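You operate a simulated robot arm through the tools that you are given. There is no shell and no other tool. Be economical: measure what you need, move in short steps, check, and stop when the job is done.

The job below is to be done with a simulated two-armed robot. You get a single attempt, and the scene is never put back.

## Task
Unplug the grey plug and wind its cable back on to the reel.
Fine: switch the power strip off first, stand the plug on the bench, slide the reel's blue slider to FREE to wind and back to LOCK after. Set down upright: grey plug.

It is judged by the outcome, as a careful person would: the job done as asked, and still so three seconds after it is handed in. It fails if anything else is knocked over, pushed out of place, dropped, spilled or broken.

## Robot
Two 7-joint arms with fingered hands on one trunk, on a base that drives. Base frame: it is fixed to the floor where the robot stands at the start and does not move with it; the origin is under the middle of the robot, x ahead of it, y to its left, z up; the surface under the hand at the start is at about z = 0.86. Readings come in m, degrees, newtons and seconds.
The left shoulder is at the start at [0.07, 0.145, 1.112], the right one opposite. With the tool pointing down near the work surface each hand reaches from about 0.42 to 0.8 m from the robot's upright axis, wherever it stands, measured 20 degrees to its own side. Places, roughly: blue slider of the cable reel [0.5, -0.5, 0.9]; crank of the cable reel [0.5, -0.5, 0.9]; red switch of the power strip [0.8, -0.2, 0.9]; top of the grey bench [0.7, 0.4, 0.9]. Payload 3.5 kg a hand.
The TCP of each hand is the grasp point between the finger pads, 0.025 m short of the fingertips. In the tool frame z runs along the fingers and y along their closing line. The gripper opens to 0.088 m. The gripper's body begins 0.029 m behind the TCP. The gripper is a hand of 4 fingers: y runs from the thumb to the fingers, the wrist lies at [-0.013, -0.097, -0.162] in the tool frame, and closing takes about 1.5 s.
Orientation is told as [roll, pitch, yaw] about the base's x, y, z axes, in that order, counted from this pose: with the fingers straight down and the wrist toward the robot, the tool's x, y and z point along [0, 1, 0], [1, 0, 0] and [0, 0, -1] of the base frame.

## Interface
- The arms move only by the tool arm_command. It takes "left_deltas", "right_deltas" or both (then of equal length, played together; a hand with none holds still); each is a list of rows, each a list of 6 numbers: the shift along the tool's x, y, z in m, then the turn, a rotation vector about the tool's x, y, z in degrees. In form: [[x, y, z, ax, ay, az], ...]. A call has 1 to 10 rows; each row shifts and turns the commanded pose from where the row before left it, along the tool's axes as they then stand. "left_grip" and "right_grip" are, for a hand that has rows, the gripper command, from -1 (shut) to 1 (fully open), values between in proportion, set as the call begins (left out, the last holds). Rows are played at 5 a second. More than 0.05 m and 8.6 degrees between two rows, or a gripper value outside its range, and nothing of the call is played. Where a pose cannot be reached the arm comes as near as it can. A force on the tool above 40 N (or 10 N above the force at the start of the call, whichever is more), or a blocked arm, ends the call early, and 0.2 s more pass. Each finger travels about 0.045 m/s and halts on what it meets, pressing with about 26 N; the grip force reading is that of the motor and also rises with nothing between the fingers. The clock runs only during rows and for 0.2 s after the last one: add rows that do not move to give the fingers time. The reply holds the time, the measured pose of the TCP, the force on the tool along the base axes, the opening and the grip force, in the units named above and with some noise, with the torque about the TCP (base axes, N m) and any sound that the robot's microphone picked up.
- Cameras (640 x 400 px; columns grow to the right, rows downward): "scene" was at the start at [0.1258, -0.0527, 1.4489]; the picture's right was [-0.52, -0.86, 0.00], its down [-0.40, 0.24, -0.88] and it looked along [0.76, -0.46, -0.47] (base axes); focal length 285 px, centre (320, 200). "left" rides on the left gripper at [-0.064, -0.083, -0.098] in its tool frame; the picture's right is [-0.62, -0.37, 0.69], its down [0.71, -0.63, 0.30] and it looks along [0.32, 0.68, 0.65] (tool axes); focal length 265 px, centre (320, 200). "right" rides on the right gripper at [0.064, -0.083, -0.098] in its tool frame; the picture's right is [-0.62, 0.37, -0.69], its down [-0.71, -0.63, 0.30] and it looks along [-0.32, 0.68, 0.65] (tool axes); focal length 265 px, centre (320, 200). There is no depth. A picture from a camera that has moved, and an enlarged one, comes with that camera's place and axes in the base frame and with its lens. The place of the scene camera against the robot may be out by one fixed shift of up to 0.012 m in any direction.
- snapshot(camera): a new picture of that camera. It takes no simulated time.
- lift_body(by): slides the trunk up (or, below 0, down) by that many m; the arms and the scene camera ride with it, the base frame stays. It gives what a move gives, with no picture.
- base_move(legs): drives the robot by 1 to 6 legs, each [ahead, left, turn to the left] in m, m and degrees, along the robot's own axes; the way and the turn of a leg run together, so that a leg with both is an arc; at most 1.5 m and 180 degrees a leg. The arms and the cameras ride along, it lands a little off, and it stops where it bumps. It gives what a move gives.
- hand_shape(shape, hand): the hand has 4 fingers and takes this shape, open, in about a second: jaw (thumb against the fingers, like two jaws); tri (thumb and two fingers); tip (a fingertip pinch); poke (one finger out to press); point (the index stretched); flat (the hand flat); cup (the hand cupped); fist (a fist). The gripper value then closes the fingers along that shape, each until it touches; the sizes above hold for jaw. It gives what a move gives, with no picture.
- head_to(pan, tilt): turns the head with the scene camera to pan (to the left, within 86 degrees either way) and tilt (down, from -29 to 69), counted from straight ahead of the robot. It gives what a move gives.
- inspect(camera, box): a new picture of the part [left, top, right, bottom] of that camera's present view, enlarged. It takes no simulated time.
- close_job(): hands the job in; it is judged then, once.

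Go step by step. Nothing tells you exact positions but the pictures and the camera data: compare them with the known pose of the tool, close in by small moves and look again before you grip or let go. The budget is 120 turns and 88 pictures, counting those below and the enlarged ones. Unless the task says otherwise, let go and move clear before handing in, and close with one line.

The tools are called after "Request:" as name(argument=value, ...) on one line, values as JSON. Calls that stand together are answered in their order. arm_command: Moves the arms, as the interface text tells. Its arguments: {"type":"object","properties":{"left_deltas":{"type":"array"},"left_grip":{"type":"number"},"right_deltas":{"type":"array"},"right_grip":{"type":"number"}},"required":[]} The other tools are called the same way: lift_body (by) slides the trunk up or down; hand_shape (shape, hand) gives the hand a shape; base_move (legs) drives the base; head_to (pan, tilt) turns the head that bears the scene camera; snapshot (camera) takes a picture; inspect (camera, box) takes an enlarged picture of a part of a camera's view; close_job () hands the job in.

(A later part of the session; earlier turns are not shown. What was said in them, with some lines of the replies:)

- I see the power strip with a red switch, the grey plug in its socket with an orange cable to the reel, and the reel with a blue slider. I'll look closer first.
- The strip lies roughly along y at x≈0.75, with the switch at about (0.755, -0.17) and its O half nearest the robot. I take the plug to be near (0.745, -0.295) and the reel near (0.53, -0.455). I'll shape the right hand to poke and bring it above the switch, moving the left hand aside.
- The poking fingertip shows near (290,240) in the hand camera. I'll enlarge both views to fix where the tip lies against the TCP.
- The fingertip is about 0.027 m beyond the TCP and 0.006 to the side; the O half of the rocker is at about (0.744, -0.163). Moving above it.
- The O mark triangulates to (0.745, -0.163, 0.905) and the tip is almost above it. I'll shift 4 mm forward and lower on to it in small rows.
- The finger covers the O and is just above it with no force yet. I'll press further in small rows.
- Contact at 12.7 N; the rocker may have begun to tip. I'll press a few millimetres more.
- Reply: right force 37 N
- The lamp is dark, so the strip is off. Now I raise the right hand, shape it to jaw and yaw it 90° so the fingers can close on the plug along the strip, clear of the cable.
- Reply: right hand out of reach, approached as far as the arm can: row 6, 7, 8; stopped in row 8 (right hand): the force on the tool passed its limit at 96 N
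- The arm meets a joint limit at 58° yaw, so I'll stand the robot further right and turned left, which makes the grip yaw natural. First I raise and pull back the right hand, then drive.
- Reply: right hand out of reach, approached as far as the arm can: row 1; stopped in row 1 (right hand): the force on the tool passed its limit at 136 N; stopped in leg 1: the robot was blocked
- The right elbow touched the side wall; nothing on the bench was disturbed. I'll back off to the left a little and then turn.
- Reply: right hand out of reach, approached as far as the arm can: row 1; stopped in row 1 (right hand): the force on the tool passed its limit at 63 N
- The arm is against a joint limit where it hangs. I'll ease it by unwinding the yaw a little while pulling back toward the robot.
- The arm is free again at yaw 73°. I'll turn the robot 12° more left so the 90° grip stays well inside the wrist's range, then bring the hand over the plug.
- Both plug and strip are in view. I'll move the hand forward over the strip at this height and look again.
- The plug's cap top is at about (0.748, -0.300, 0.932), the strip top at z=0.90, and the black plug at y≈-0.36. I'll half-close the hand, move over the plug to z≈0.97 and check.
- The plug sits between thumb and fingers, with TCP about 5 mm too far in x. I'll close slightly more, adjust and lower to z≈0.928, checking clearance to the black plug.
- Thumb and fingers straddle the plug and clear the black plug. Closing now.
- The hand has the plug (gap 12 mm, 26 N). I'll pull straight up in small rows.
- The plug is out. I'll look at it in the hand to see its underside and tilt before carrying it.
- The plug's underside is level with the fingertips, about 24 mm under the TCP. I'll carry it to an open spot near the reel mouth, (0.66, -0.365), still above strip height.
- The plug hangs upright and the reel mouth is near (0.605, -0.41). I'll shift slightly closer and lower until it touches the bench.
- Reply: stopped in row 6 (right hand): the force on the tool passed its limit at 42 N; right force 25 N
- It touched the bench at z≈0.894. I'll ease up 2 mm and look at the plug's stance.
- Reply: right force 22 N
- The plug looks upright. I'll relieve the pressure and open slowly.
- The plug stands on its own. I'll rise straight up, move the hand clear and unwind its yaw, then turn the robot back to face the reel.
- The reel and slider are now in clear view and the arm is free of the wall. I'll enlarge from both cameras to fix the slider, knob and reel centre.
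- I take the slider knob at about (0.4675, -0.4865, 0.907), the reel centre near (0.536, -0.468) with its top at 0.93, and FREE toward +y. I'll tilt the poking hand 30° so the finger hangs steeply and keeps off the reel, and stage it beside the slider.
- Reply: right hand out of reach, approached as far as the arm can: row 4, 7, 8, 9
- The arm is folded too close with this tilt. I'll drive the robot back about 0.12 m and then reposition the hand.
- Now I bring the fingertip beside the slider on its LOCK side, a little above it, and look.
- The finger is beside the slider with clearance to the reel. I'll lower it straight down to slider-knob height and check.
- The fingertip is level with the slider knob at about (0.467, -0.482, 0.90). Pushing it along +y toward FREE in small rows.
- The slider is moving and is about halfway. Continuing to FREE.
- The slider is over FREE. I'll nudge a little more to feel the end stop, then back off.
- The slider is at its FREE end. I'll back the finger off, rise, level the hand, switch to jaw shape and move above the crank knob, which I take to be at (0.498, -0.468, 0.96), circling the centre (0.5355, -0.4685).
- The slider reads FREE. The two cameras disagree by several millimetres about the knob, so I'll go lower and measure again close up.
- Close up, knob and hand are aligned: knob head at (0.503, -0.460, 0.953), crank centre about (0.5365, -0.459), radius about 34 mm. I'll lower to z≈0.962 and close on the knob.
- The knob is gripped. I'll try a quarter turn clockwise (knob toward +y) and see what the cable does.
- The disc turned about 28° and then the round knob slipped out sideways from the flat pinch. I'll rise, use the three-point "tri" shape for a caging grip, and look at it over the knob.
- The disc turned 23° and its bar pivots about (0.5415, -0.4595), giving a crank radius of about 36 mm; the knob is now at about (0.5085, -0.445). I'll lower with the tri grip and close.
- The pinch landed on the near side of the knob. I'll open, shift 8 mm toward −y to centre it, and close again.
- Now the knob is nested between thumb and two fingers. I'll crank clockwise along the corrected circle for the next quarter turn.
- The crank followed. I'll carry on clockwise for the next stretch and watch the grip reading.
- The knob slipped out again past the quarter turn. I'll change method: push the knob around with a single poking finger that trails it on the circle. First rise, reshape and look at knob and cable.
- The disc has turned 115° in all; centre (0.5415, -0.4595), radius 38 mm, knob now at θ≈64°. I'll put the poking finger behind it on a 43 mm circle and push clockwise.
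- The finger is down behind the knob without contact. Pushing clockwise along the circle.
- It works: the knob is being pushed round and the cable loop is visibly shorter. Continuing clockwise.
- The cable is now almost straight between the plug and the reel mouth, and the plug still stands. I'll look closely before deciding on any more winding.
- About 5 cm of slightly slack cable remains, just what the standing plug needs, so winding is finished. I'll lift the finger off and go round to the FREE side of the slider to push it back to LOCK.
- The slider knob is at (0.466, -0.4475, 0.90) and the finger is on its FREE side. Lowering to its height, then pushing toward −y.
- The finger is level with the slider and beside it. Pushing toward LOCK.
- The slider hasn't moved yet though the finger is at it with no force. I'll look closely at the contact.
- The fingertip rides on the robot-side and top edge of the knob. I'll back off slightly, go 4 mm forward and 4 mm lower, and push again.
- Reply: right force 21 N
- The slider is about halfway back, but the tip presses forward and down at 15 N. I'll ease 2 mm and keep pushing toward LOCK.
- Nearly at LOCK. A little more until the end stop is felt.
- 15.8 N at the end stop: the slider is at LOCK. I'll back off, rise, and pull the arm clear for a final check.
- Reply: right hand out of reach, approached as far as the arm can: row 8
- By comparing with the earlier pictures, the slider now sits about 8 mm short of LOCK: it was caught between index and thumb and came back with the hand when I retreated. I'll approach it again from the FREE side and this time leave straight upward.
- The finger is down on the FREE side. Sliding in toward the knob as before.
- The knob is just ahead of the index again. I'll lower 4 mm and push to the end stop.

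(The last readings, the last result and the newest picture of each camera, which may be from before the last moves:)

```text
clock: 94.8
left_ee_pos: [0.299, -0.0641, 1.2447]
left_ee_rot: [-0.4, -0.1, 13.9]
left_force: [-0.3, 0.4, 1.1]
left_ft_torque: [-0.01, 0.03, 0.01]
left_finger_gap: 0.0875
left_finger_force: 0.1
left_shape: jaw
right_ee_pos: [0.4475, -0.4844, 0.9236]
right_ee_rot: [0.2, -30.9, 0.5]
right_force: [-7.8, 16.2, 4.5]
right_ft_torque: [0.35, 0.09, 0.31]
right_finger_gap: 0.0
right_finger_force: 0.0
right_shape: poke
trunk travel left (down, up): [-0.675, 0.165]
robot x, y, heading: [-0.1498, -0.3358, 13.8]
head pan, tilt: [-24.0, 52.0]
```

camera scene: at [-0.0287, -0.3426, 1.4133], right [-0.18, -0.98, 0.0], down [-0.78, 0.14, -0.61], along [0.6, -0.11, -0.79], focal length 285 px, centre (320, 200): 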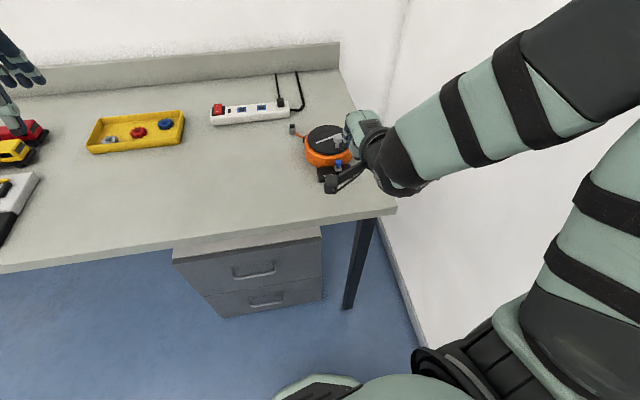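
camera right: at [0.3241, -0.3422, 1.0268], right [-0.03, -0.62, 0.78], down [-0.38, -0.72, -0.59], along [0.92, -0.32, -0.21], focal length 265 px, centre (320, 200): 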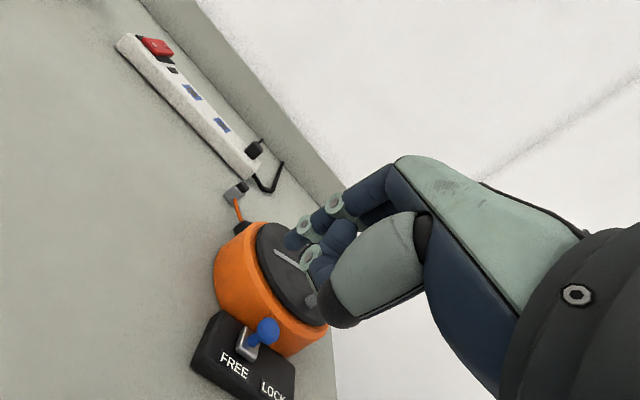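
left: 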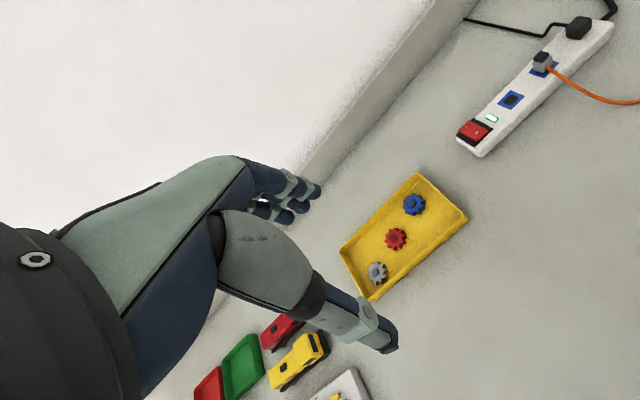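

The end stop is reached again. I'll release the side pressure only, then go straight up.

Request:
arm_command(right_deltas=[[0.0035, 0, 0, 0, 0, 0], [0, 0.0051, -0.0086, 0, 0, 0], [0, 0.0103, -0.0172, 0, 0, 0], [0, 0.0205, -0.0344, 0, 0, 0], [0, 0.0205, -0.0344, 0, 0, 0], [-0.04, 0, 0, 0, 0, 0], [-0.04, 0, 0, 0, 0, 0], [-0.03, 0, 0, 0, 0, 0]])

Request:
inspect(camera="scene", box=[290, 90, 430, 190])

```text
clock: 96.6
left_ee_pos: [0.3002, -0.0697, 1.2435]
left_ee_rot: [0.0, -0.1, 13.9]
left_force: [-0.4, -0.2, -0.1]
left_ft_torque: [0.0, 0.0, 0.01]
left_finger_gap: 0.0876
left_finger_force: 0.1
left_shape: jaw
right_ee_pos: [0.4506, -0.5938, 1.0326]
right_ee_rot: [0.1, -30.8, 0.4]
right_force: [-0.3, 0.3, 0.0]
right_ft_torque: [-0.02, -0.01, -0.02]
right_finger_gap: 0.0
right_finger_force: 0.1
right_shape: poke
trunk travel left (down, up): [-0.675, 0.165]
robot x, y, heading: [-0.1508, -0.3321, 13.9]
head pan, tilt: [-24.0, 52.0]
```

```text
4.00 times, centred on (360, 140) of scene
camera zoom: at [-0.0307, -0.3416, 1.4135], right [-0.18, -0.98, 0.0], down [-0.78, 0.14, -0.62], along [0.61, -0.11, -0.79], focal length 1140 px, centre (160, 440)
```

zoom: 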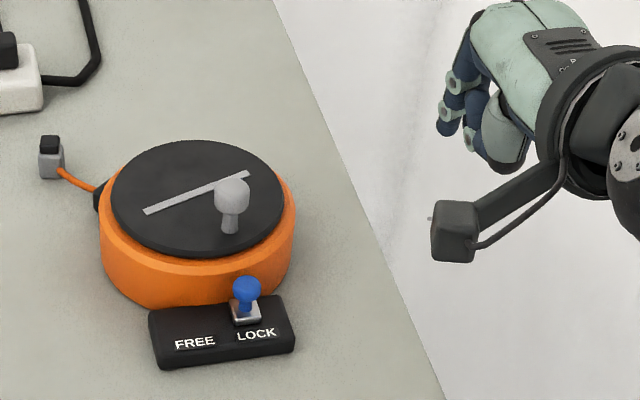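

The slider reads LOCK, the cable is wound in with the plug standing upright at the reel, the strip is off, and the hand is clear. Handing in.

Request:
close_job()

```text
The job is handed in.
```

The job is handed in: the strip is off, the grey plug is out and standing upright by the reel, and the slider is back at LOCK. The cable is wound in except for about 5 cm between the reel and the plug.
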